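You operate a simulated robot arm through the tools that you are given. There is no shell and no other tool. Be economical: measure what you need, move in short steps, check, and stop when the job is done.

You are at the controls of a simulated two-armed robot. One attempt, no reset.

## Task
On the assembly table, fold the blue rag in half, so that it is half as long.
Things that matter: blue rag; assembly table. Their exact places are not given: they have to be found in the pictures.

Only the result counts: the job must be done as asked and must still hold three seconds after the hand-in. Knocking over, shifting, dropping, spilling or breaking anything else fails it. Flat cloth is picked up by pressing the open fingertips on it (5 to 10 N) and closing them slowly along it; thin cloth reads only 2 to 8 mm in the jaws.

## Robot
Two 7-joint arms with two-finger parallel grippers on one trunk, on a base that drives. Base frame: it is fixed to the floor where the robot stands at the start and does not move with it; the origin is under the middle of the robot, x ahead of it, y to its left, z up. Units: mm, rad, N and s.
The left shoulder is at the start at [70, 163, 1120], the right one opposite. Places, roughly: assembly table [600, -700, 800]. Payload 3.43 kg a hand.
The TCP of each hand is the grasp point between the finger pads, 34 mm short of the fingertips. In the tool frame z runs along the fingers and y along their closing line. The gripper opens to 128 mm. The fingers are 24 mm wide and 12 mm thick; the gripper's body (48 by 130 mm) begins 96 mm behind the TCP.
Orientation is that of the tool frame in the base frame, as a unit quaternion [x, y, z, w]. With the fingers straight down and closing along the base's y, the tool's x points along the base's -x, its y along +y and its z along -z.

## Interface
- The arms move only by the tool drive_tool. It takes "left_motion", "right_motion" or both (then of equal length, played together; a hand with none holds still); each is one flat list of numbers, 7 for each row, row after row: the shift along the tool's x, y, z in mm, then the turn, a rotation vector about the tool's x, y, z in rad, then the finger opening in mm, from 0 to 128. In form: [tx, ty, tz, rx, ry, rz, gripper, tx, ty, tz, rx, ry, rz, gripper, ...]. A call has 1 to 12 rows; each row is the pose to reach, as a shift and turn from the pose commanded when the call began, along the tool's axes at that moment. Each row takes 0.2 s and may step no farther than 50 mm and 0.15 rad from the row before; otherwise, or with a gripper value out of range, the whole call is refused. A pose out of reach is approached as far as the arm can. The call stops where the force on the tool passes 40 N (or 10 N more than at its start, if that is more) or the arm is blocked; 0.2 s more then pass. The fingers move at their own pace (about 153 mm/s each) and stop on an object; they squeeze with about 40 N. The grip force told is the motor's: it shows also when the fingers shut on nothing. Time passes only in rows, and 0.2 s behind the last, so rows that repeat a pose let the fingers close. The reply holds the time, the measured pose of the TCP, the force on the tool along the base axes, the opening and the grip force, in the units named above and with some noise.
- Cameras (640 x 400 px; columns grow to the right, rows downward): "scene" is now at [136.6, 7.2, 1344.3]; the picture's right is [0.08, -1.00, 0.00], its down [-0.61, -0.05, -0.79] and it looks along [0.79, 0.06, -0.61] (base axes); focal length 259 px, centre (320, 200). "left" rides on the left gripper at [76, 11, -160] in its tool frame; the picture's right is [-0.15, 0.99, 0.00], its down [-0.88, -0.13, -0.46] and it looks along [-0.45, -0.07, 0.89] (tool axes); focal length 234 px, centre (320, 200). "right" rides on the right gripper at [76, -11, -160] in its tool frame; the picture's right is [0.15, 0.99, 0.00], its down [-0.88, 0.13, -0.46] and it looks along [-0.45, 0.07, 0.89] (tool axes); focal length 234 px, centre (320, 200).
- camera(camera): a new picture of that camera. No time passes.
- slide_trunk(by): slides the trunk up (or, below 0, down) by that many mm; the arms and the scene camera ride with it, the base frame stays. It gives what a move gives, with no picture.
- drive_base(legs): drives the robot by 1 to 6 legs, each [ahead, left, turn to the left] in mm, mm and rad, along the robot's own axes; the way and the turn of a leg run together, so that a leg with both is an arc; at most 1500 mm and 3.142 rad a leg. The arms and the cameras ride along, it lands a little off, and it stops where it bumps. It gives what a move gives.
- aim_head(pan, tilt): turns the head with the scene camera to pan (to the left, within 1.501 rad either way) and tilt (down, from -0.506 to 1.204), counted from straight ahead of the robot. It gives what a move gives.
- pixel_to_xyz(camera, pixels): for up to 12 pixels [column, row] of the newest picture of that camera ("zoom" is the newest enlarged one), the place [x, y, z] in the base frame of the surface seen there, good to about 3 mm. No time passes.
- inspect(camera, box): a new picture of the part [left, top, right, bottom] of that camera's present view, enlarged. No time passes.
- close_job(): hands the job in; it is judged then, once.

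Go step by step. Measure first, check grasps and placings, and put right what went wrong. The budget is 80 turns and 70 pictures, counting those below and the enlarged ones. Unless the task says otherwise, let go and move clear before handing in.

The tools are called as a command line: name --argument value ..., lists and objects as JSON in quotes. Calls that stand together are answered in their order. drive_tool: Moves the arms, as the interface text tells. Its arguments: {"type":"object","properties":{"left_motion":{"type":"array","items":{"type":"number"}},"right_motion":{"type":"array","items":{"type":"number"}}},"required":[]} The other tools are called the same way: slide_trunk (by) slides the trunk up or down; drive_base (legs) drives the base; aim_head (pan, tilt) turns the head that bears the scene camera; camera (camera) takes a picture; pixel_to_xyz (camera, pixels) gives the place of the surface under pixels of a picture; inspect (camera, box) takes an enlarged picture of a part of a camera's view; close_job () hands the job in.

At the start:

```text
time_s: 0.0
left_tool_pos: [680.4, 231.3, 1002.5]
left_orientation: [0.0, 1.0, 0.0, 0.0]
left_force: [-0.1, -0.2, 0.0]
left_opening: 128.2
left_grasp_force: 0.1
right_tool_pos: [661.8, -288.8, 1049.4]
right_orientation: [0.0, 1.0, 0.001, -0.001]
right_force: [0.7, 0.7, 0.1]
right_opening: 128.3
right_grasp_force: 0.1
trunk travel left (down, up): [-600.0, 340.0]
robot x, y, heading: [4.7, 0.2, -0.001]
head pan, tilt: [0.077, 0.654]
```

scene: 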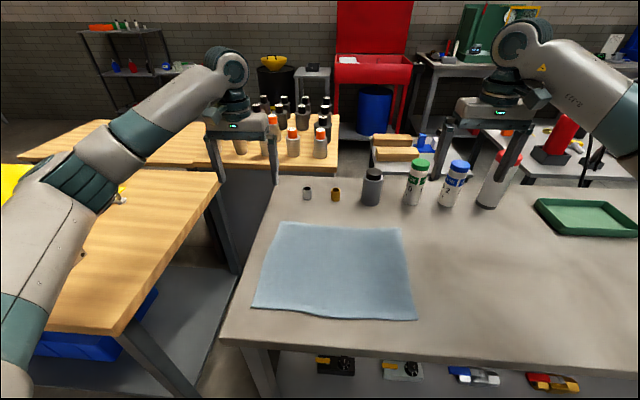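
right: 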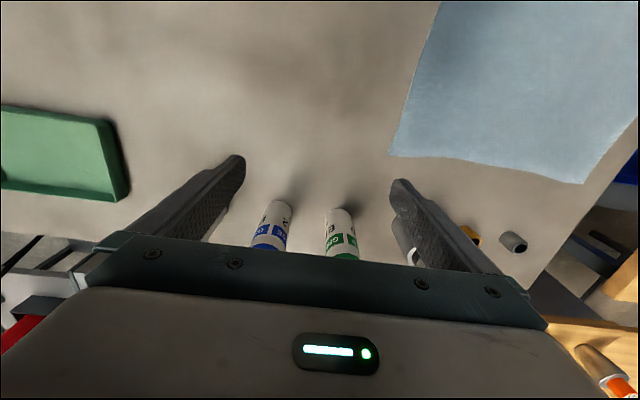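
left: 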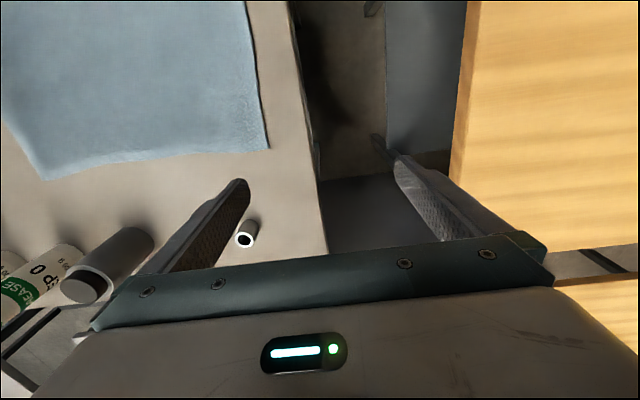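

The blue rag lies on the table in front, corners near (283,222), (400,228), (416,320), (253,307). I measure its corners, edges and the table nearby.

pixel_to_xyz --camera "scene" --pixels '[[283, 223], [399, 229], [415, 318], [254, 306], [340, 227], [408, 275], [335, 312], [268, 262], [335, 270], [335, 335], [440, 280], [250, 270]]'

inspect --camera "scene" --box '[220, 170, 480, 350]'

```text
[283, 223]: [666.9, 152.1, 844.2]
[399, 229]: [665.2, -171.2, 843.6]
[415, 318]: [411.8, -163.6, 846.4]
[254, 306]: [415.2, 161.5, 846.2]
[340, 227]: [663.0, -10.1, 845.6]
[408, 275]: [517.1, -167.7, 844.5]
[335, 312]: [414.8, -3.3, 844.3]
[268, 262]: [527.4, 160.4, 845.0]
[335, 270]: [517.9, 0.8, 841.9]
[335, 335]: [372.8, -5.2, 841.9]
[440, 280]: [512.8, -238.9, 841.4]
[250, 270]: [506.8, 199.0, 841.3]
```

```text
2.22 times, centred on (350, 260) of scene
```

zoom: 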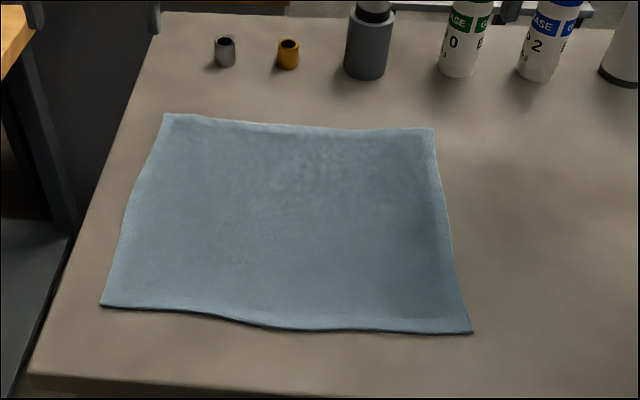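

The rag spans roughly x 412–666 and y −170–160, on a surface at z≈842, with its long side along y. I'd like to stand further left and turned a little right so the two hands can hold the right edge's corners. First I check the free floor to the left and the rest of the table.

pixel_to_xyz --camera "scene" --pixels '[[120, 333], [40, 318], [225, 338], [275, 180], [215, 175], [95, 330], [200, 385], [373, 175], [307, 190], [336, 190]]'

aim_head --pan 0.9 --tilt 1.0

camera --camera "scene"

```text
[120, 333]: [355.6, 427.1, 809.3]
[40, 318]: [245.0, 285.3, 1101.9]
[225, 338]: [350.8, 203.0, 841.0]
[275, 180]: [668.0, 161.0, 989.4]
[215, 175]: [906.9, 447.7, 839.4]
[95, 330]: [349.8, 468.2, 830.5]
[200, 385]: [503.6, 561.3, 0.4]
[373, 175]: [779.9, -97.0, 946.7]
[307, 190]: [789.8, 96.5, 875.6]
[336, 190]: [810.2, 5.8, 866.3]
```

```text
time_s: 1.1
left_tool_pos: [680.7, 231.5, 1001.4]
left_orientation: [-0.001, 1.0, 0.0, 0.0]
left_force: [-0.7, -0.4, -0.9]
left_opening: 127.8
left_grasp_force: 0.1
right_tool_pos: [662.1, -288.4, 1049.6]
right_orientation: [0.0, 1.0, 0.0, -0.001]
right_force: [0.2, 0.0, -0.6]
right_opening: 128.2
right_grasp_force: 0.0
trunk travel left (down, up): [-600.0, 340.0]
robot x, y, heading: [-0.7, 2.6, -0.002]
head pan, tilt: [0.901, 1.0]
```

```text
65 pictures are left
```

scene: 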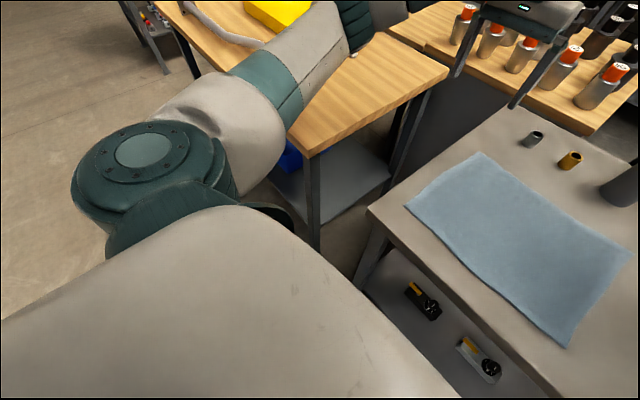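

The floor to the left is free: the wooden table begins at x≈350, y≥427, in line with the assembly table's front edge. I drive 250 mm left while turning 0.4 right.

drive_base --legs '[[0, 250, -0.4]]'

aim_head --pan 0.0 --tilt 0.75

camera --camera "scene"

```text
time_s: 3.0
left_tool_pos: [766.0, 186.6, 1002.8]
left_orientation: [0.202, 0.979, 0.001, 0.0]
left_force: [-0.7, 0.4, 0.3]
left_opening: 128.0
left_grasp_force: 0.1
right_tool_pos: [543.1, -283.7, 1049.8]
right_orientation: [0.202, 0.979, 0.0, 0.0]
right_force: [0.0, -0.3, 0.8]
right_opening: 128.1
right_grasp_force: 0.0
trunk travel left (down, up): [-600.0, 340.0]
robot x, y, heading: [51.0, 243.6, -0.407]
head pan, tilt: [0.901, 1.0]
```

```text
time_s: 4.2
left_tool_pos: [766.0, 187.3, 1002.9]
left_orientation: [0.203, 0.979, 0.001, 0.0]
left_force: [0.0, 0.8, -0.8]
left_opening: 128.2
left_grasp_force: 0.0
right_tool_pos: [544.4, -283.5, 1050.3]
right_orientation: [0.201, 0.98, 0.0, -0.001]
right_force: [-0.4, 0.5, 0.1]
right_opening: 128.1
right_grasp_force: 0.1
trunk travel left (down, up): [-600.0, 340.0]
robot x, y, heading: [49.0, 240.7, -0.408]
head pan, tilt: [0.0, 0.75]
```

```text
64 pictures are left
```

scene: 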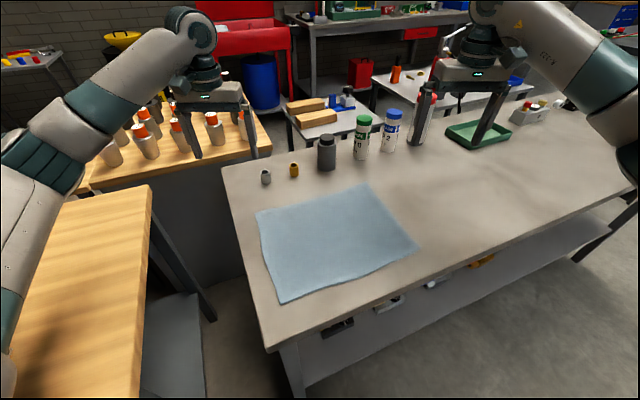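

The robot now stands at (50, 242), turned −0.41, and nothing has shifted. The near-left corner would be inside the minimum reach, so I back off 60 mm and re-measure the rag's right edge.

drive_base --legs '[[-60, 0, 0]]'

inspect --camera "scene" --box '[220, 150, 460, 300]'

```text
time_s: 5.1
left_tool_pos: [713.3, 210.3, 1002.3]
left_orientation: [0.201, 0.98, 0.0, 0.001]
left_force: [-0.8, 0.5, 0.6]
left_opening: 128.0
left_grasp_force: 0.0
right_tool_pos: [490.8, -260.7, 1049.0]
right_orientation: [0.202, 0.979, 0.0, 0.0]
right_force: [-0.3, -0.5, -0.7]
right_opening: 128.0
right_grasp_force: 0.2
trunk travel left (down, up): [-600.0, 340.0]
robot x, y, heading: [-4.4, 265.3, -0.406]
head pan, tilt: [0.0, 0.75]
```

```text
2.67 times, centred on (340, 225) of scene
```

zoom: 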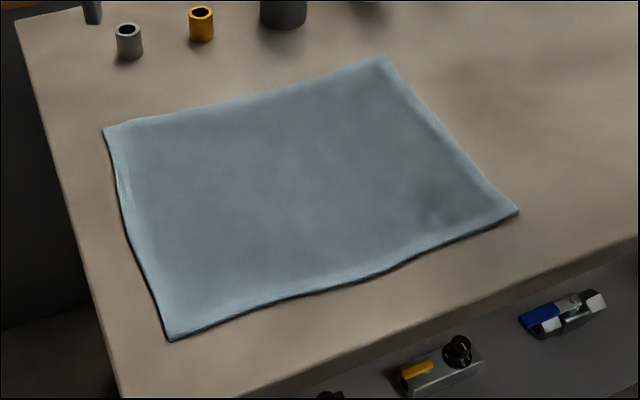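

pixel_to_xyz --camera "zoom" --pixels '[[379, 58], [516, 211], [415, 100], [450, 141], [485, 182], [105, 130], [168, 336], [125, 210], [560, 200], [450, 110], [200, 22]]'

```text
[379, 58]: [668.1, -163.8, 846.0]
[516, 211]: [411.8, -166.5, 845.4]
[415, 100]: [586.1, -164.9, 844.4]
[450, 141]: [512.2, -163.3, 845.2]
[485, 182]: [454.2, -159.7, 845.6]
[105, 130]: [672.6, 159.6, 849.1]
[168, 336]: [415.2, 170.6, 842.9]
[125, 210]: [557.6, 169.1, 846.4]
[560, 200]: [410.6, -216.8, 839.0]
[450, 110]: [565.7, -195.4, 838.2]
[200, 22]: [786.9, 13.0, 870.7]
```

The right edge lies at y≈−165 with corners at (668, −164) and (412, −166); the cloth top is at 845. I bring the hands above the two corner grasp points (648, −147) and (432, −147), squared to the base axes, with openings of 26 mm.

drive_tool --left_motion '[-9, -39.4, 5.8, 0, 0, -0.045, 90, -18, -78.8, 11.6, 0, 0, -0.09, 60, -26.9, -118.1, 17.3, 0, 0, -0.135, 26, -35.9, -157.5, 23.1, 0, 0, -0.18, 26, -44.9, -196.9, 28.9, 0, 0, -0.225, 26, -53.9, -236.3, 34.7, 0, 0, -0.27, 26, -62.8, -275.6, 40.4, 0, 0, -0.315, 26, -71.8, -315, 46.2, 0, 0, -0.36, 26, -80.8, -354.4, 52, 0, 0, -0.405, 26, -80.8, -354.4, 52, 0, 0, -0.405, 26]' --right_motion '[11, 9, 11, 0, 0, -0.045, 90, 22, 18.1, 22, 0, 0, -0.09, 60, 32.9, 27.1, 33, 0, 0, -0.135, 26, 43.9, 36.2, 44, 0, 0, -0.18, 26, 54.9, 45.2, 55, 0, 0, -0.225, 26, 65.9, 54.3, 66, 0, 0, -0.27, 26, 76.8, 63.3, 77, 0, 0, -0.315, 26, 87.8, 72.4, 88, 0, 0, -0.36, 26, 98.8, 81.4, 99, 0, 0, -0.405, 26, 98.8, 81.4, 99, 0, 0, -0.405, 26]'

camera --camera "scene"

camera --camera "left"

camera --camera "right"

```text
time_s: 7.3
left_tool_pos: [643.0, -132.1, 948.4]
left_orientation: [0.001, 1.0, 0.0, -0.001]
left_force: [-0.1, 1.0, 0.6]
left_opening: 25.9
left_grasp_force: 0.1
left hand out of reach, approached as far as the arm can: row 9, 10
right_tool_pos: [432.9, -145.6, 950.1]
right_orientation: [-0.001, 1.0, -0.001, 0.0]
right_force: [-1.3, 0.3, -0.5]
right_opening: 25.9
right_grasp_force: 0.0
trunk travel left (down, up): [-600.0, 340.0]
robot x, y, heading: [-6.3, 268.4, -0.409]
head pan, tilt: [0.0, 0.75]
```

```text
62 pictures are left
```

scene: 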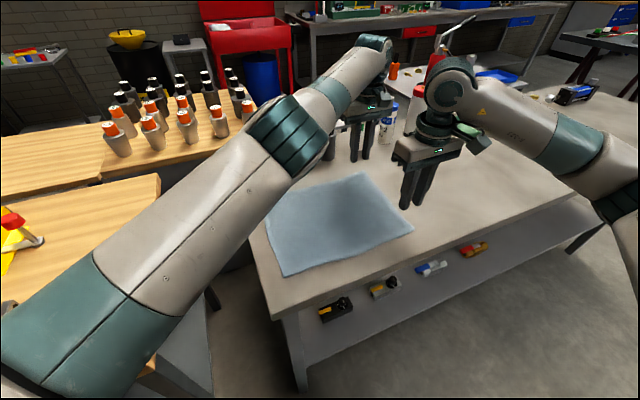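

```text
61 pictures are left
```

left: 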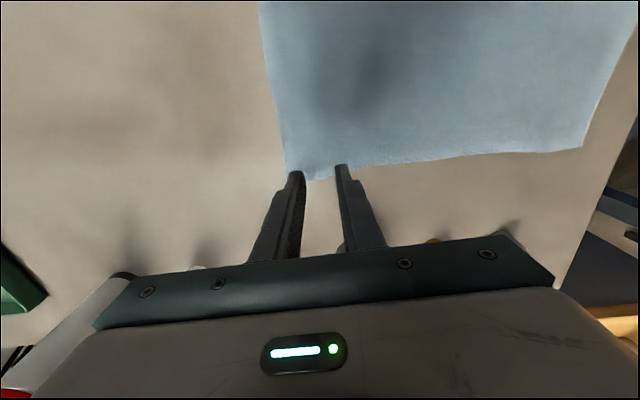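

```text
60 pictures are left
```

right: 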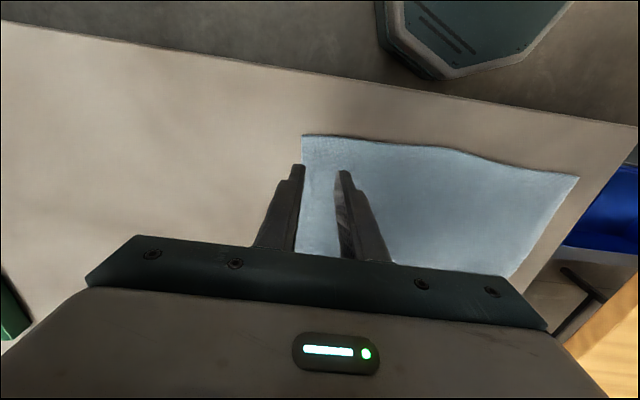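

The left hand fell 15 mm short, being out of reach at about 765 mm from the axis. I drive 40 mm ahead and then correct both hands.

drive_base --legs '[[40, 0, 0]]'

```text
time_s: 8.2
left_tool_pos: [679.3, -148.2, 950.5]
left_orientation: [0.0, 1.0, 0.0, 0.0]
left_force: [-0.6, -0.4, -0.3]
left_opening: 25.9
left_grasp_force: 0.0
right_tool_pos: [467.1, -161.5, 950.2]
right_orientation: [0.0, 1.0, -0.001, 0.001]
right_force: [-0.3, 0.0, -0.2]
right_opening: 26.0
right_grasp_force: 0.1
trunk travel left (down, up): [-600.0, 340.0]
robot x, y, heading: [33.6, 251.9, -0.405]
head pan, tilt: [0.0, 0.75]
```

Both hands rode along. I correct them to x 648 / 432, y −147, and lower to z 892, with the tips about 13 mm over the cloth.

drive_tool --left_motion '[16, 0.5, 20, 0, 0, 0, 26, 31, 1, 40, 0, 0, 0, 26, 31, 1, 58, 0, 0, 0, 26, 31, 1, 58, 0, 0, 0, 26]' --right_motion '[17, 7, 20, 0, 0, 0, 26, 35, 14.5, 40, 0, 0, 0, 26, 35, 14.5, 58, 0, 0, 0, 26, 35, 14.5, 58, 0, 0, 0, 26]'

inspect --camera "left" --box '[200, 100, 440, 250]'

inspect --camera "right" --box '[200, 100, 440, 250]'

```text
time_s: 9.2
left_tool_pos: [646.7, -146.8, 891.8]
left_orientation: [0.0, 1.0, 0.0, 0.0]
left_force: [0.3, 0.4, -0.4]
left_opening: 25.7
left_grasp_force: 0.1
right_tool_pos: [431.4, -147.3, 891.2]
right_orientation: [0.0, 1.0, 0.0, 0.0]
right_force: [-0.6, 0.2, 1.0]
right_opening: 26.0
right_grasp_force: 0.0
trunk travel left (down, up): [-600.0, 340.0]
robot x, y, heading: [32.8, 248.7, -0.404]
head pan, tilt: [0.0, 0.75]
```

```text
2.67 times, centred on (320, 175) of left
```

zoom: 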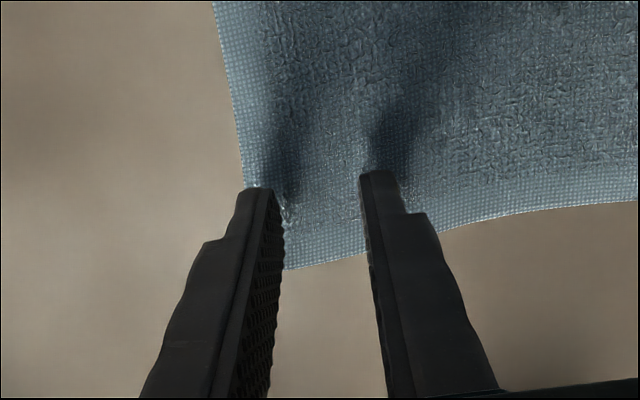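

```text
2.67 times, centred on (320, 175) of right
```

zoom: 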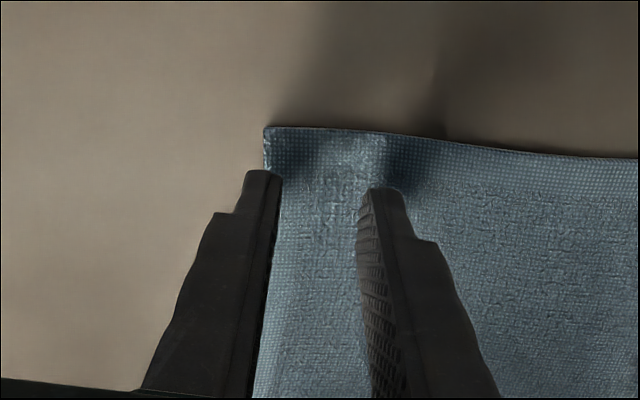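

Both outer fingers stand right at the rag's edge, as intended. I lower slowly towards contact.

drive_tool --left_motion '[0, 0, 4, 0, 0, 0, 26, 0, 0, 8, 0, 0, 0, 26, 0, 0, 11, 0, 0, 0, 26, 0, 0, 13, 0, 0, 0, 26, 0, 0, 14, 0, 0, 0, 26, 0, 0, 14, 0, 0, 0, 26]' --right_motion '[0, 0, 4, 0, 0, 0, 26, 0, 0, 8, 0, 0, 0, 26, 0, 0, 11, 0, 0, 0, 26, 0, 0, 13, 0, 0, 0, 26, 0, 0, 14, 0, 0, 0, 26, 0, 0, 14, 0, 0, 0, 26]'

```text
time_s: 10.6
left_tool_pos: [645.4, -147.8, 877.2]
left_orientation: [0.001, 1.0, 0.0, 0.0]
left_force: [1.6, 0.5, 3.4]
left_opening: 26.1
left_grasp_force: 0.0
right_tool_pos: [431.3, -145.7, 878.8]
right_orientation: [0.001, 1.0, 0.0, 0.0]
right_force: [-1.0, -1.1, 0.8]
right_opening: 25.6
right_grasp_force: 0.0
trunk travel left (down, up): [-600.0, 340.0]
robot x, y, heading: [33.7, 253.4, -0.406]
head pan, tilt: [0.0, 0.75]
```

drive_tool --left_motion '[0, 0, 0.5, 0, 0, 0, 26, 0, 0, 1, 0, 0, 0, 26, 0, 0, 1, 0, 0, 0, 26]' --right_motion '[0, 0, 0.7, 0, 0, 0, 26, 0, 0, 1.5, 0, 0, 0, 26, 0, 0, 1.5, 0, 0, 0, 26]'

```text
time_s: 11.4
left_tool_pos: [646.7, -146.1, 875.9]
left_orientation: [0.001, 1.0, 0.0, 0.002]
left_force: [3.0, -0.8, 8.1]
left_opening: 25.5
left_grasp_force: 0.1
right_tool_pos: [432.4, -146.7, 877.2]
right_orientation: [0.001, 1.0, -0.001, -0.001]
right_force: [0.0, 0.2, 2.0]
right_opening: 25.9
right_grasp_force: 0.1
trunk travel left (down, up): [-600.0, 340.0]
robot x, y, heading: [31.0, 253.4, -0.406]
head pan, tilt: [0.0, 0.75]
```

The left hand presses with 8 N, the right with only 2 N. I press the right hand a little more.

drive_tool --right_motion '[0, 0, 0.7, 0, 0, 0, 26, 0, 0, 1.3, 0, 0, 0, 26, 0, 0, 1.3, 0, 0, 0, 26]'

```text
time_s: 12.2
left_tool_pos: [645.7, -145.6, 877.7]
left_orientation: [0.001, 1.0, 0.0, 0.001]
left_force: [1.8, -1.4, 7.2]
left_opening: 25.8
left_grasp_force: 0.1
right_tool_pos: [431.3, -145.3, 877.7]
right_orientation: [0.001, 1.0, 0.0, 0.001]
right_force: [-0.3, -2.0, 8.7]
right_opening: 25.7
right_grasp_force: 0.0
trunk travel left (down, up): [-600.0, 340.0]
robot x, y, heading: [30.7, 250.4, -0.405]
head pan, tilt: [0.0, 0.75]
```

Both now press with about 7–9 N. I close the fingers slowly along the cloth.

drive_tool --left_motion '[0, 0, 0, 0, 0, 0, 23, 0, 0, 0, 0, 0, 0, 20, 0, 0, 0, 0, 0, 0, 17, 0, 0, 0, 0, 0, 0, 14, 0, 0, 0, 0, 0, 0, 11, 0, 0, 0, 0, 0, 0, 8, 0, 0, 0, 0, 0, 0, 5, 0, 0, 0, 0, 0, 0, 2, 0, 0, 0, 0, 0, 0, 0, 0, 0, 0, 0, 0, 0, 0, 0, 0, 0, 0, 0, 0, 0]' --right_motion '[0, 0, 0, 0, 0, 0, 23, 0, 0, 0, 0, 0, 0, 20, 0, 0, 0, 0, 0, 0, 17, 0, 0, 0, 0, 0, 0, 14, 0, 0, 0, 0, 0, 0, 11, 0, 0, 0, 0, 0, 0, 8, 0, 0, 0, 0, 0, 0, 5, 0, 0, 0, 0, 0, 0, 2, 0, 0, 0, 0, 0, 0, 0, 0, 0, 0, 0, 0, 0, 0, 0, 0, 0, 0, 0, 0, 0]'

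inspect --camera "left" --box '[200, 100, 440, 250]'

inspect --camera "right" --box '[200, 100, 440, 250]'

```text
time_s: 14.6
left_tool_pos: [646.2, -145.5, 877.9]
left_orientation: [0.0, 1.0, -0.001, 0.001]
left_force: [-1.4, 0.3, 5.5]
left_opening: 3.6
left_grasp_force: 37.6
right_tool_pos: [433.8, -145.4, 876.1]
right_orientation: [0.001, 1.0, -0.001, 0.001]
right_force: [0.0, 0.1, 11.1]
right_opening: 3.9
right_grasp_force: 39.2
trunk travel left (down, up): [-600.0, 340.0]
robot x, y, heading: [33.0, 246.9, -0.409]
head pan, tilt: [0.0, 0.75]
```

```text
2.67 times, centred on (320, 175) of left
```

zoom: 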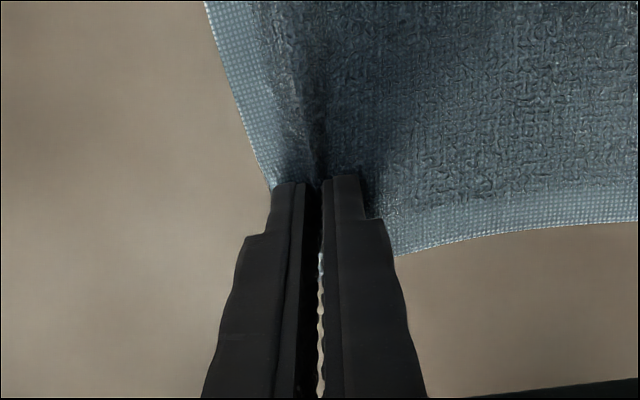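

```text
2.67 times, centred on (320, 175) of right
```

zoom: 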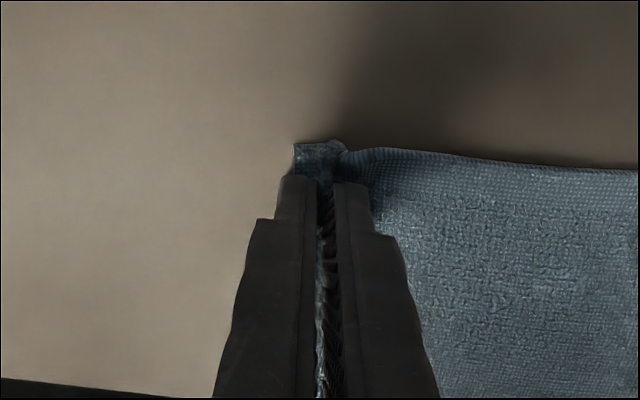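

Both hands hold the ridge (3.6 and 3.9 mm openings, about 38 N). I lift and swing together along an arc about the rag's middle line to the half-way point, then look.

drive_tool --left_motion '[0, 2, -15, 0, 0, 0, 0, 0, 10, -35, 0, 0, 0, 0, 0, 24, -58, 0, 0, 0, 0, 0, 42, -78, 0, 0, 0, 0, 0, 64, -95, 0, 0, 0, 0, 0, 90, -108, 0, 0, 0, 0, 0, 121, -117, 0.1, 0, 0, 0, 0, 152, -119, 0.2, 0, 0, 0]' --right_motion '[0, 2, -15, 0, 0, 0, 0, 0, 10, -35, 0, 0, 0, 0, 0, 24, -58, 0, 0, 0, 0, 0, 42, -78, 0, 0, 0, 0, 0, 64, -95, 0, 0, 0, 0, 0, 90, -108, 0, 0, 0, 0, 0, 121, -117, 0.1, 0, 0, 0, 0, 152, -119, 0.2, 0, 0, 0]'

camera --camera "scene"

camera --camera "right"

```text
time_s: 16.4
left_tool_pos: [647.7, 7.6, 996.8]
left_orientation: [0.0, 0.995, -0.102, 0.0]
left_force: [0.6, 0.5, 0.9]
left_opening: 3.3
left_grasp_force: 38.2
right_tool_pos: [435.2, 6.7, 995.5]
right_orientation: [0.001, 0.995, -0.102, 0.0]
right_force: [0.6, -0.1, -0.8]
right_opening: 3.2
right_grasp_force: 38.1
trunk travel left (down, up): [-600.0, 340.0]
robot x, y, heading: [31.2, 251.0, -0.406]
head pan, tilt: [0.0, 0.75]
```

```text
55 pictures are left
```

scene: 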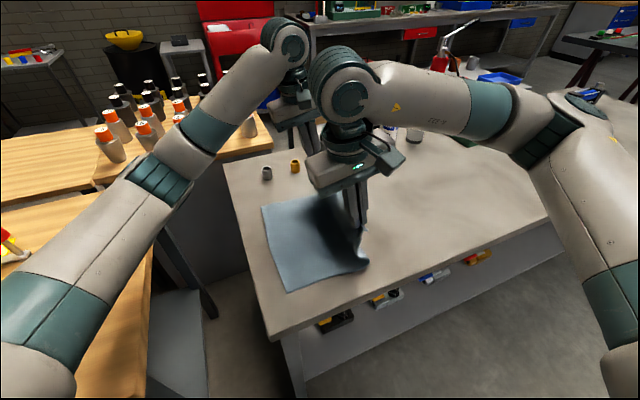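

```text
54 pictures are left
```

right: 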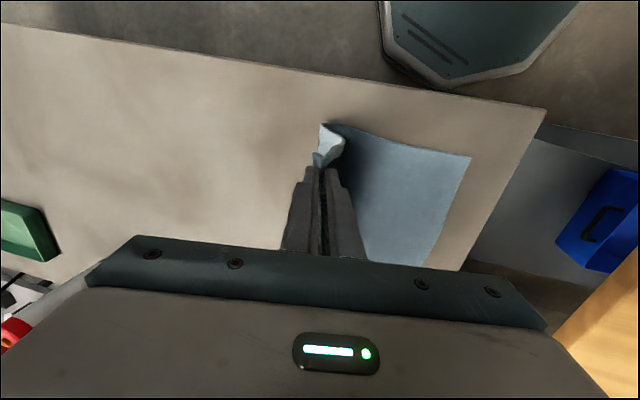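

The fold is half-way up, both grips hold and the left half has stayed put. I continue the arc, tilting the hands so that the edge will lie outward.

drive_tool --left_motion '[0, 28.3, -2.9, 0.1, 0, 0, 0, 0, 57.6, -0.4, 0.2, 0, 0, 0, 0, 85.6, 6.6, 0.3, 0, 0, 0, 0, 112.4, 18.2, 0.4, 0, 0, 0, 0, 135, 31.9, 0.45, 0, 0, 0, 0, 153.2, 49.8, 0.5, 0, 0, 0]' --right_motion '[0, 28.3, -2.9, 0.1, 0, 0, 0, 0, 57.6, -0.4, 0.2, 0, 0, 0, 0, 85.6, 6.6, 0.3, 0, 0, 0, 0, 112.4, 18.2, 0.4, 0, 0, 0, 0, 135, 31.9, 0.45, 0, 0, 0, 0, 153.2, 49.8, 0.5, 0, 0, 0]'

camera --camera "scene"

camera --camera "right"

camera --camera "left"

```text
time_s: 17.8
left_tool_pos: [645.9, 123.1, 934.2]
left_orientation: [0.01, 0.94, -0.342, 0.011]
left_force: [-2.4, 0.2, -0.7]
left_opening: 3.5
left_grasp_force: 38.1
right_tool_pos: [429.3, 128.5, 921.5]
right_orientation: [0.008, 0.942, -0.336, 0.002]
right_force: [2.2, 0.5, 0.4]
right_opening: 3.6
right_grasp_force: 38.1
trunk travel left (down, up): [-600.0, 340.0]
robot x, y, heading: [37.6, 247.7, -0.413]
head pan, tilt: [0.0, 0.75]
```

```text
53 pictures are left
```

scene: 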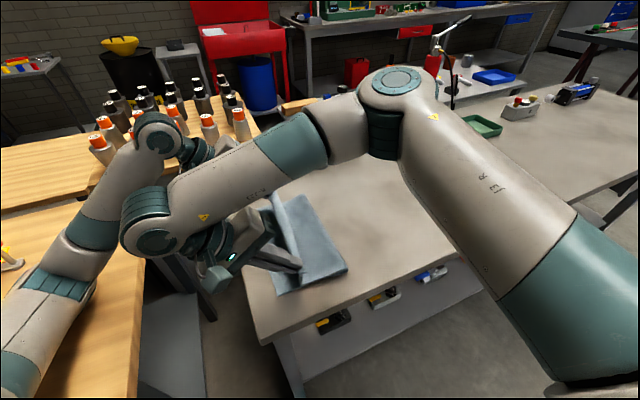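

```text
52 pictures are left
```

right: 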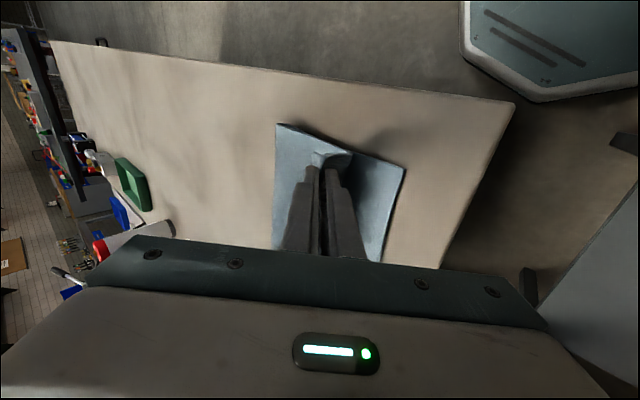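

```text
51 pictures are left
```

left: 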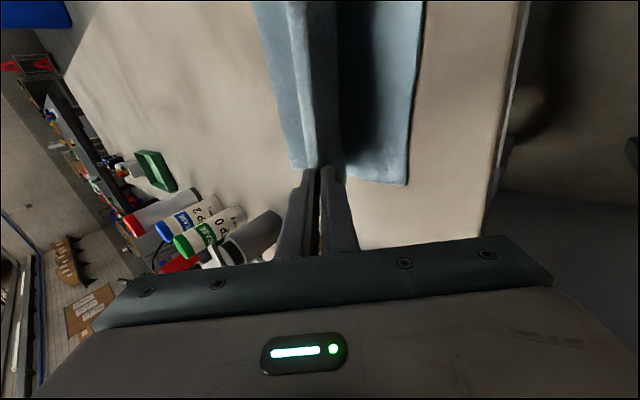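

Both hands lag their commanded poses (left y 123 instead of 147), and in the scene picture the right wrist at (150,230) is against the left forearm. I take most of the tilt out of the right hand, pivoting about its fingertips, to free the arms.

drive_tool --right_motion '[0, -4.5, 1.2, -0.1375, 0, 0, 0, 0, -8.9, 2.5, -0.275, 0, 0, 0, 0, -13.3, 3.8, -0.4125, 0, 0, 0, 0, -17.8, 5, -0.55, 0, 0, 0, 0, -17.8, 5, -0.55, 0, 0, 0]'

camera --camera "scene"

camera --camera "right"

```text
time_s: 19.0
left_tool_pos: [644.3, 123.2, 933.0]
left_orientation: [0.011, 0.94, -0.34, 0.013]
left_force: [-4.7, -0.2, -1.7]
left_opening: 3.5
left_grasp_force: 38.2
right_tool_pos: [426.1, 110.4, 926.5]
right_orientation: [0.008, 0.998, -0.066, 0.004]
right_force: [4.5, -0.7, 0.1]
right_opening: 3.6
right_grasp_force: 37.8
trunk travel left (down, up): [-600.0, 340.0]
robot x, y, heading: [34.6, 249.9, -0.416]
head pan, tilt: [0.0, 0.75]
```

```text
50 pictures are left
```

scene: 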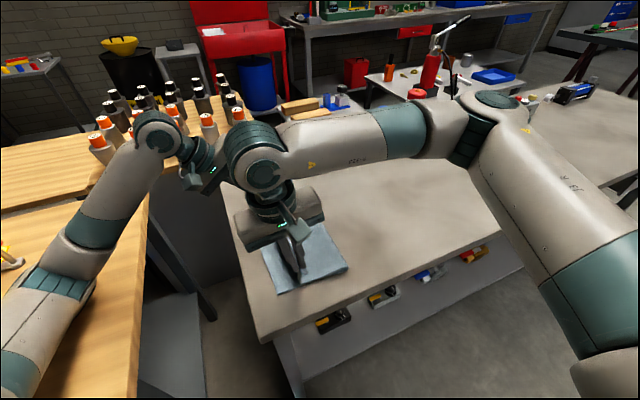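

```text
49 pictures are left
```

right: 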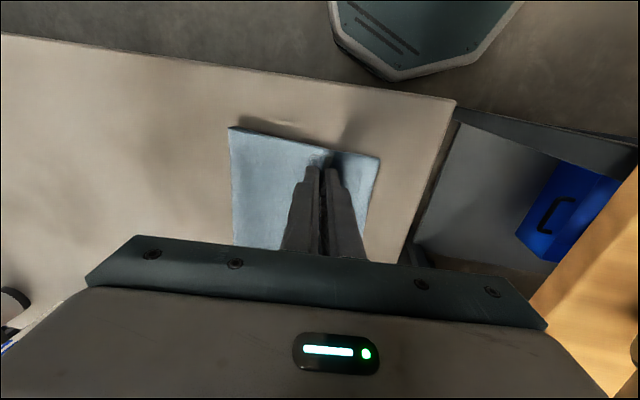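

The arms are clear of each other now; both fingertips stand about 20 mm short in y (left tip ≈101, right ≈106). I move both tips to y≈125, z≈891, slightly closer together in x to relax the 4.5 N pull between them.

drive_tool --left_motion '[0, 9.5, -1, 0, 0, 0, 0, 0, 19, -2, 0, 0, 0, 0, 0, 28.4, -2.8, 0, 0, 0, 0, 0, 28.4, -2.8, 0, 0, 0, 0]' --right_motion '[-1.5, 6.4, 0, 0, 0, 0, 0, -3, 12.8, 0, 0, 0, 0, 0, -4, 19.1, -0.5, 0, 0, 0, 0, -4, 19.1, -0.5, 0, 0, 0, 0]'

camera --camera "left"

```text
time_s: 20.0
left_tool_pos: [641.6, 112.0, 918.1]
left_orientation: [0.029, 0.941, -0.338, 0.007]
left_force: [0.3, 0.1, -1.1]
left_opening: 3.6
left_grasp_force: 38.0
right_tool_pos: [428.3, 102.3, 928.3]
right_orientation: [0.027, 0.997, -0.067, 0.008]
right_force: [-0.6, 0.4, 0.4]
right_opening: 3.8
right_grasp_force: 37.5
trunk travel left (down, up): [-600.0, 340.0]
robot x, y, heading: [46.4, 239.9, -0.456]
head pan, tilt: [0.0, 0.75]
```

```text
48 pictures are left
```

left: 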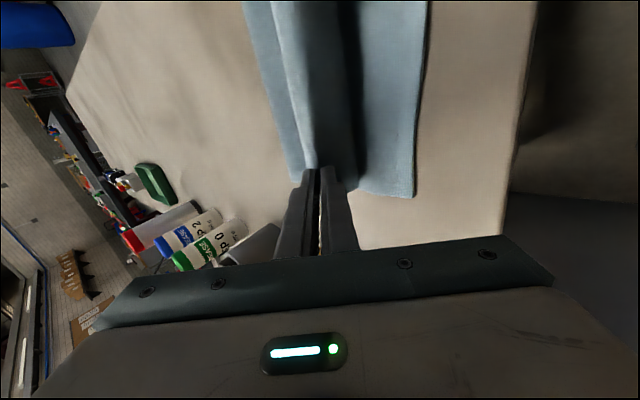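

The base itself has been pushed round (heading −0.456), so something on the left arm is in contact. I look before moving on.

aim_head --pan 0.55 --tilt 0.75

camera --camera "scene"

```text
time_s: 21.0
left_tool_pos: [642.2, 111.2, 917.9]
left_orientation: [0.03, 0.941, -0.337, 0.007]
left_force: [0.2, -0.6, 0.7]
left_opening: 3.5
left_grasp_force: 37.9
right_tool_pos: [428.5, 101.6, 928.6]
right_orientation: [0.027, 0.997, -0.067, 0.007]
right_force: [0.0, 0.6, 0.3]
right_opening: 3.6
right_grasp_force: 38.3
trunk travel left (down, up): [-600.0, 340.0]
robot x, y, heading: [46.0, 237.0, -0.456]
head pan, tilt: [0.55, 0.75]
```

```text
47 pictures are left
```

scene: 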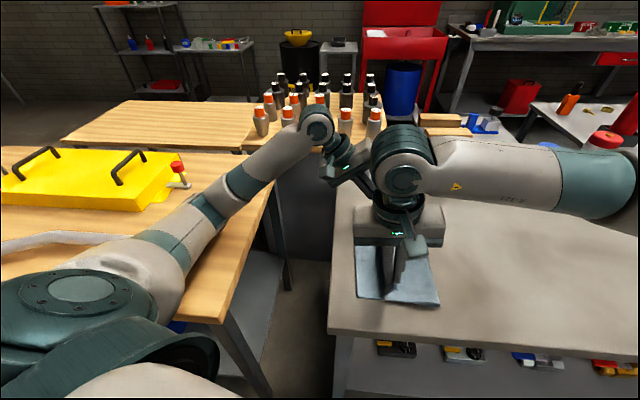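

pixel_to_xyz --camera "scene" --pixels '[[195, 225], [170, 250], [150, 300], [240, 185], [320, 115], [200, 290], [60, 235], [100, 200], [178, 170], [275, 100], [345, 170], [205, 205]]'

inspect --camera "scene" --box '[60, 90, 380, 290]'

```text
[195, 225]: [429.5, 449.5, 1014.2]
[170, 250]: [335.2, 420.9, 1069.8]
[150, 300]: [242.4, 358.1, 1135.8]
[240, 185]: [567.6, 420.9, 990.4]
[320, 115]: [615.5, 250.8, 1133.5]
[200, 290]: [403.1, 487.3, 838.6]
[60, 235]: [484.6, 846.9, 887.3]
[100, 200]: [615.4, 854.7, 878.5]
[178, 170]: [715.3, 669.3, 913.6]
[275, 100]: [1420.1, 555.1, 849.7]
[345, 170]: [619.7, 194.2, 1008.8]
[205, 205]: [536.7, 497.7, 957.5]
```

```text
2.00 times, centred on (220, 190) of scene
```

zoom: 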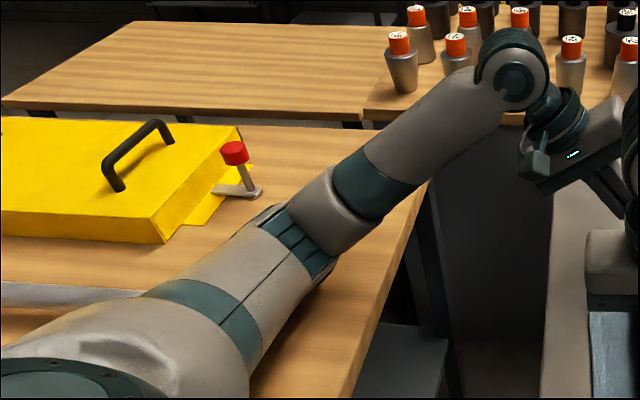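

The left elbow hangs low over the wooden table and likely rubs it because of the left hand's tilt. I take the tilt out of the left hand too, pivoting on its fingertips, which lifts the wrist and elbow.

drive_tool --left_motion '[0, -5, -1, -0.12, 0, 0, 0, 0, -10, -2, -0.24, 0, 0, 0, 0, -15, -2, -0.36, 0, 0, 0, 0, -20, -2, -0.48, 0, 0, 0, 0, -25, -2, -0.59, 0, 0, 0, 0, -25, -2, -0.59, 0, 0, 0]'

inspect --camera "scene" --box '[60, 70, 460, 320]'

```text
time_s: 22.4
left_tool_pos: [646.9, 152.1, 917.3]
left_orientation: [0.0, 0.999, -0.055, 0.0]
left_force: [0.5, -0.2, -0.4]
left_opening: 3.5
left_grasp_force: 38.0
right_tool_pos: [436.2, 147.7, 920.0]
right_orientation: [-0.001, 0.997, -0.074, 0.001]
right_force: [0.9, 0.0, -0.2]
right_opening: 3.4
right_grasp_force: 37.9
trunk travel left (down, up): [-600.0, 340.0]
robot x, y, heading: [34.2, 248.9, -0.403]
head pan, tilt: [0.55, 0.75]
```

```text
1.60 times, centred on (260, 195) of scene
```

zoom: 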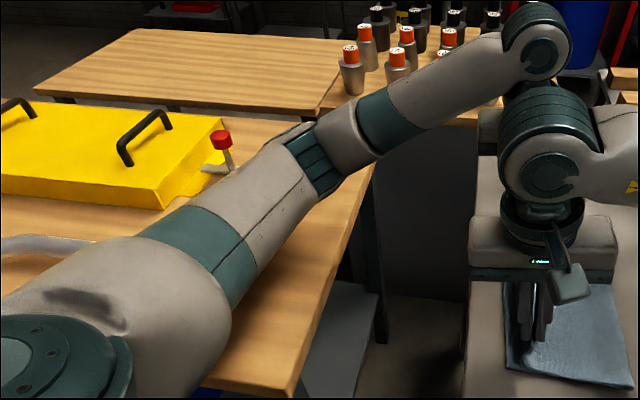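

The base sprang back to its place (heading −0.403) and the hands are at y≈150, so the elbow was the culprit. I check the cloth in both hand cameras.

camera --camera "right"

camera --camera "left"

aim_head --pan 0.2 --tilt 0.8

camera --camera "scene"

```text
44 pictures are left
```

right: 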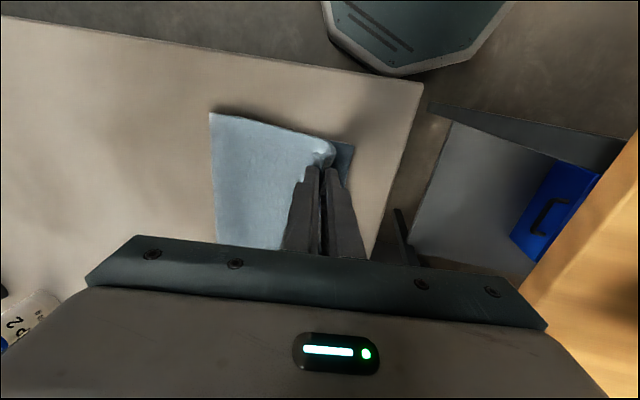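

```text
43 pictures are left
```

left: 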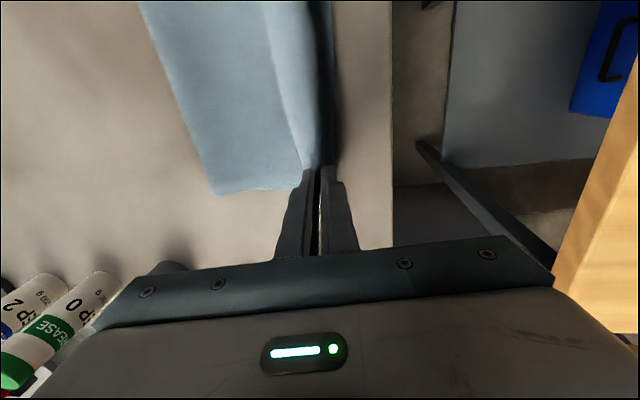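

```text
time_s: 23.2
left_tool_pos: [646.8, 151.2, 917.8]
left_orientation: [0.001, 0.998, -0.055, 0.0]
left_force: [-0.3, -0.2, -0.4]
left_opening: 3.3
left_grasp_force: 38.0
right_tool_pos: [437.1, 148.3, 920.8]
right_orientation: [0.001, 0.997, -0.075, -0.001]
right_force: [-0.5, 0.4, -1.1]
right_opening: 3.6
right_grasp_force: 38.1
trunk travel left (down, up): [-600.0, 340.0]
robot x, y, heading: [31.4, 249.6, -0.405]
head pan, tilt: [0.201, 0.799]
```

```text
42 pictures are left
```

scene: 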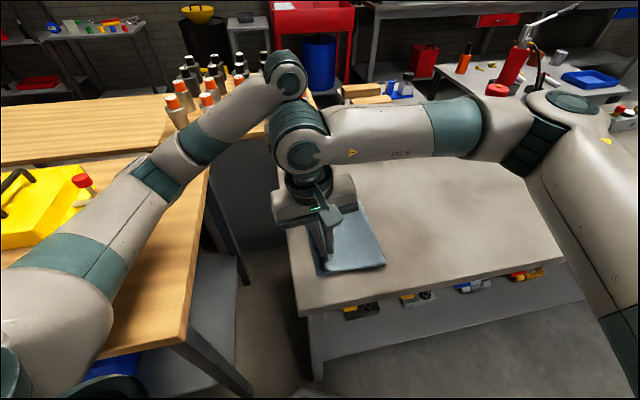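

pixel_to_xyz --camera "right" --pixels '[[211, 115], [214, 170], [217, 230], [352, 148], [345, 178], [320, 140], [240, 180]]'

pixel_to_xyz --camera "left" --pixels '[[213, 192], [180, 110], [145, 15], [332, 100], [328, 40], [332, 150], [280, 100]]'

```text
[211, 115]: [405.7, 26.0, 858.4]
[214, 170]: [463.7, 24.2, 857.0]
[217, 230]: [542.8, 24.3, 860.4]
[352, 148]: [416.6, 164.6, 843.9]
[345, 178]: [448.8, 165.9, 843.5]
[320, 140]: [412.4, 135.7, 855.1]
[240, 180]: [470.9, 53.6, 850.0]
```

```text
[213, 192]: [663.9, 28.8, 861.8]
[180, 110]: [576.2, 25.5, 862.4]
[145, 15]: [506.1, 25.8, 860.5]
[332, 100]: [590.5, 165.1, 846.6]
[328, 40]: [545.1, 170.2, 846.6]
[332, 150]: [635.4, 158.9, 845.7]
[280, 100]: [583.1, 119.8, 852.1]
```

The bottom layer's left edge is still at y≈165 and hasn't moved; the fold bulges at y≈25 only because the top is still held up. I lower both tips to z≈855 at y≈140.

drive_tool --left_motion '[0, -1.6, 10, 0, 0, 0, 0, 0, -3.2, 20, 0, 0, 0, 0, 0, -4.8, 26, 0, 0, 0, 0, 0, -4.8, 29.7, 0, 0, 0, 0, 0, -4.8, 29.7, 0, 0, 0, 0]' --right_motion '[0, 0.6, 10, 0, 0, 0, 0, 0, 1.2, 21, 0, 0, 0, 0, 0, 1.7, 27, 0, 0, 0, 0, 0, 1.7, 31, 0, 0, 0, 0, 0, 1.7, 31, 0, 0, 0, 0]'

camera --camera "right"

camera --camera "left"

```text
time_s: 24.4
left_tool_pos: [647.3, 142.5, 888.5]
left_orientation: [0.0, 0.998, -0.055, 0.0]
left_force: [0.3, 0.7, 1.4]
left_opening: 3.4
left_grasp_force: 38.2
right_tool_pos: [437.5, 146.1, 890.2]
right_orientation: [0.001, 0.997, -0.075, 0.0]
right_force: [-0.2, 0.4, -0.4]
right_opening: 3.7
right_grasp_force: 38.2
trunk travel left (down, up): [-600.0, 340.0]
robot x, y, heading: [32.2, 248.4, -0.403]
head pan, tilt: [0.201, 0.799]
```

```text
41 pictures are left
```

right: 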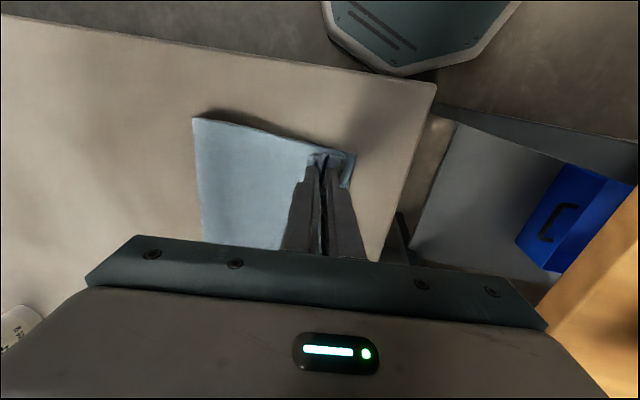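

```text
40 pictures are left
```

left: 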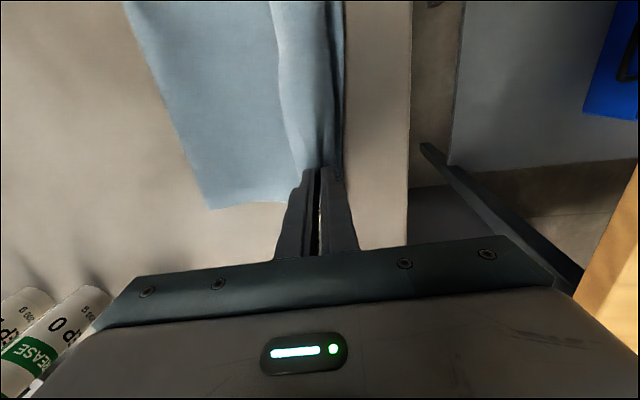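

Tips are now ≈855 high at y≈140, with hardly any force. I lower 2 mm more, open a little, and lift straight out along the fingers.

drive_tool --left_motion '[0, 0, 2, 0, 0, 0, 0, 0, 0, 2, 0, 0, 0, 6, 0, 0, 2, 0, 0, 0, 10, 0, 0, 2, 0, 0, 0, 14, 0, 0, 2, 0, 0, 0, 14, 0, 0, -6, 0, 0, 0, 14, 0, 0, -16, 0, 0, 0, 14, 0, 0, -30, 0, 0, 0, 14, 0, 0, -60, 0, 0, 0, 14, 0, 0, -90, 0, 0, 0, 14]' --right_motion '[0, 0, 2, 0, 0, 0, 0, 0, 0, 2, 0, 0, 0, 6, 0, 0, 2, 0, 0, 0, 10, 0, 0, 2, 0, 0, 0, 14, 0, 0, 2, 0, 0, 0, 14, 0, 0, -6, 0, 0, 0, 14, 0, 0, -16, 0, 0, 0, 14, 0, 0, -30, 0, 0, 0, 14, 0, 0, -60, 0, 0, 0, 14, 0, 0, -90, 0, 0, 0, 14]'

camera --camera "right"

camera --camera "left"

```text
time_s: 26.6
left_tool_pos: [646.7, 152.4, 977.0]
left_orientation: [0.001, 0.999, -0.055, 0.001]
left_force: [0.0, -0.6, -0.3]
left_opening: 14.2
left_grasp_force: 0.1
right_tool_pos: [436.2, 159.9, 980.4]
right_orientation: [0.001, 0.997, -0.074, 0.001]
right_force: [-0.3, -0.2, 0.0]
right_opening: 14.1
right_grasp_force: 0.0
trunk travel left (down, up): [-600.0, 340.0]
robot x, y, heading: [33.1, 251.8, -0.404]
head pan, tilt: [0.201, 0.799]
```

```text
39 pictures are left
```

right: 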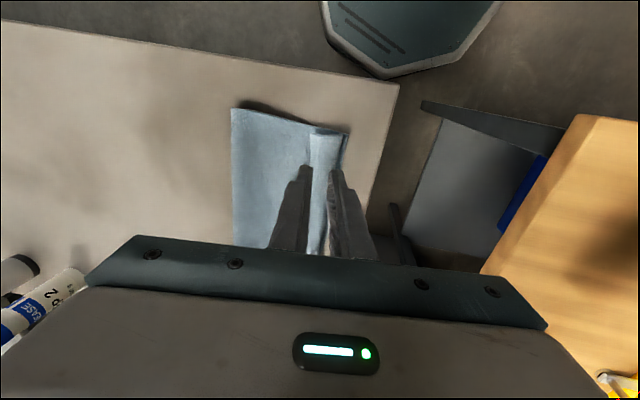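

```text
38 pictures are left
```

left: 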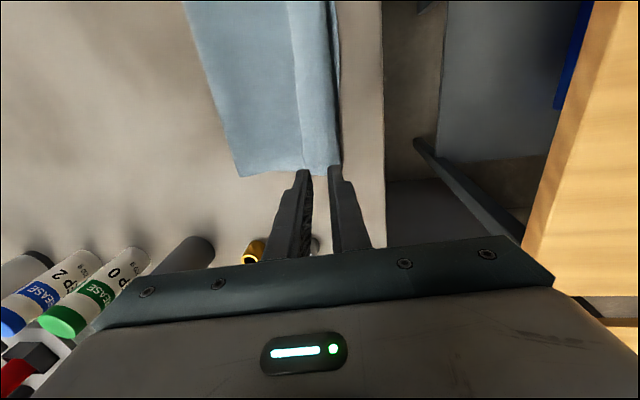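

Released. A strip along the outer edge seems turned back (right camera (315–345, 130–170)). I move the right hand aside and look closely.

drive_tool --left_motion '[0, 0, -20, 0, 0, 0, 14, 0, 0, -40, 0, 0, 0, 14, 0, 0, -60, 0, 0, 0, 14, 0, 0, -60, 0, 0, 0, 14, 0, 0, -60, 0, 0, 0, 14, 0, 0, -60, 0, 0, 0, 14, 0, 0, -60, 0, 0, 0, 14]' --right_motion '[0, -30, -20, 0, 0, 0, 14, 0, -70, -40, 0, 0, 0, 14, 0, -110, -60, 0, 0, 0, 14, 0, -150, -60, 0, 0, 0, 14, 0, -190, -60, 0, 0, 0, 14, 0, -230, -60, 0, 0, 0, 14, 0, -270, -60, 0, 0, 0, 14]'

inspect --camera "scene" --box '[260, 180, 420, 280]'

inspect --camera "left" --box '[160, 0, 440, 175]'

```text
time_s: 28.2
left_tool_pos: [646.0, 157.5, 1038.0]
left_orientation: [0.0, 0.999, -0.055, 0.0]
left_force: [0.2, -0.6, -0.2]
left_opening: 13.9
left_grasp_force: 0.0
right_tool_pos: [434.6, -102.6, 1077.7]
right_orientation: [0.0, 0.997, -0.074, 0.0]
right_force: [0.0, 0.2, 0.0]
right_opening: 14.3
right_grasp_force: 0.0
trunk travel left (down, up): [-600.0, 340.0]
robot x, y, heading: [35.2, 251.0, -0.404]
head pan, tilt: [0.201, 0.799]
```

```text
4.00 times, centred on (340, 230) of scene
```

zoom: 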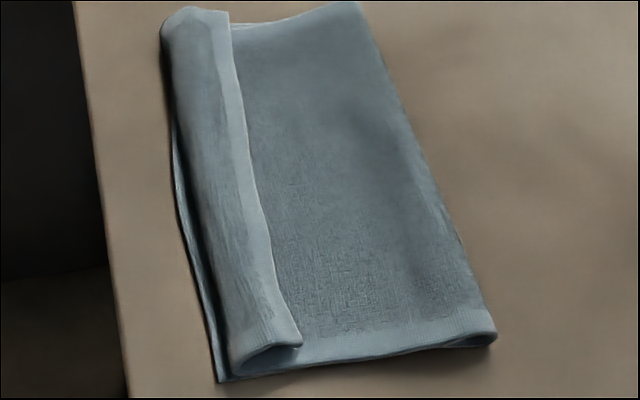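

```text
2.29 times, centred on (300, 88) of left
```

zoom: 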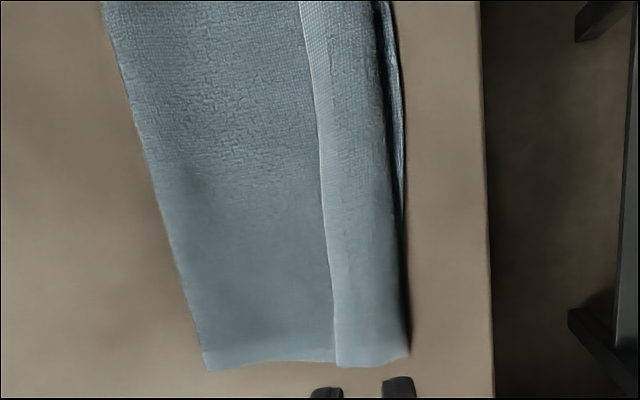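

The edge strip is turned back on the top layer (free edge line zoom (232,20)–(300,345)). I measure the strip and the layers.

inspect --camera "scene" --box '[260, 180, 420, 280]'

pixel_to_xyz --camera "zoom" --pixels '[[228, 25], [245, 120], [262, 230], [297, 343], [170, 30], [178, 120], [200, 230], [232, 355], [218, 380], [485, 345], [365, 10], [270, 345]]'

pixel_to_xyz --camera "zoom" --pixels '[[320, 120], [265, 120], [300, 230], [280, 230], [220, 120], [235, 230], [320, 340], [420, 180]]'

```text
4.00 times, centred on (340, 230) of scene
```

zoom: 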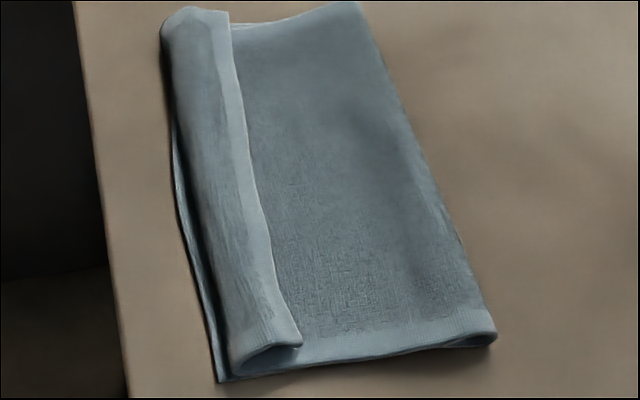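

```text
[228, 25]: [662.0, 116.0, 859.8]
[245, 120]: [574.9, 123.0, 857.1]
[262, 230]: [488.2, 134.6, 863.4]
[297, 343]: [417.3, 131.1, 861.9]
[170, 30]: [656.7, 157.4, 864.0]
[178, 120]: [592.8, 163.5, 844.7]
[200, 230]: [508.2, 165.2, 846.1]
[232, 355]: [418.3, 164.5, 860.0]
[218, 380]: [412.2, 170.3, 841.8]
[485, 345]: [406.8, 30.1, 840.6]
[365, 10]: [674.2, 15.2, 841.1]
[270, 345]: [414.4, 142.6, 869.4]
```

```text
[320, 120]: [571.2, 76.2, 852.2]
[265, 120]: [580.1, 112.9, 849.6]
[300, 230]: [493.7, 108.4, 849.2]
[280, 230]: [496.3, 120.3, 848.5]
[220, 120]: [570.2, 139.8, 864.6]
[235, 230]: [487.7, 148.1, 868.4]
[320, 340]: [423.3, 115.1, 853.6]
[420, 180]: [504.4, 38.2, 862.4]
```

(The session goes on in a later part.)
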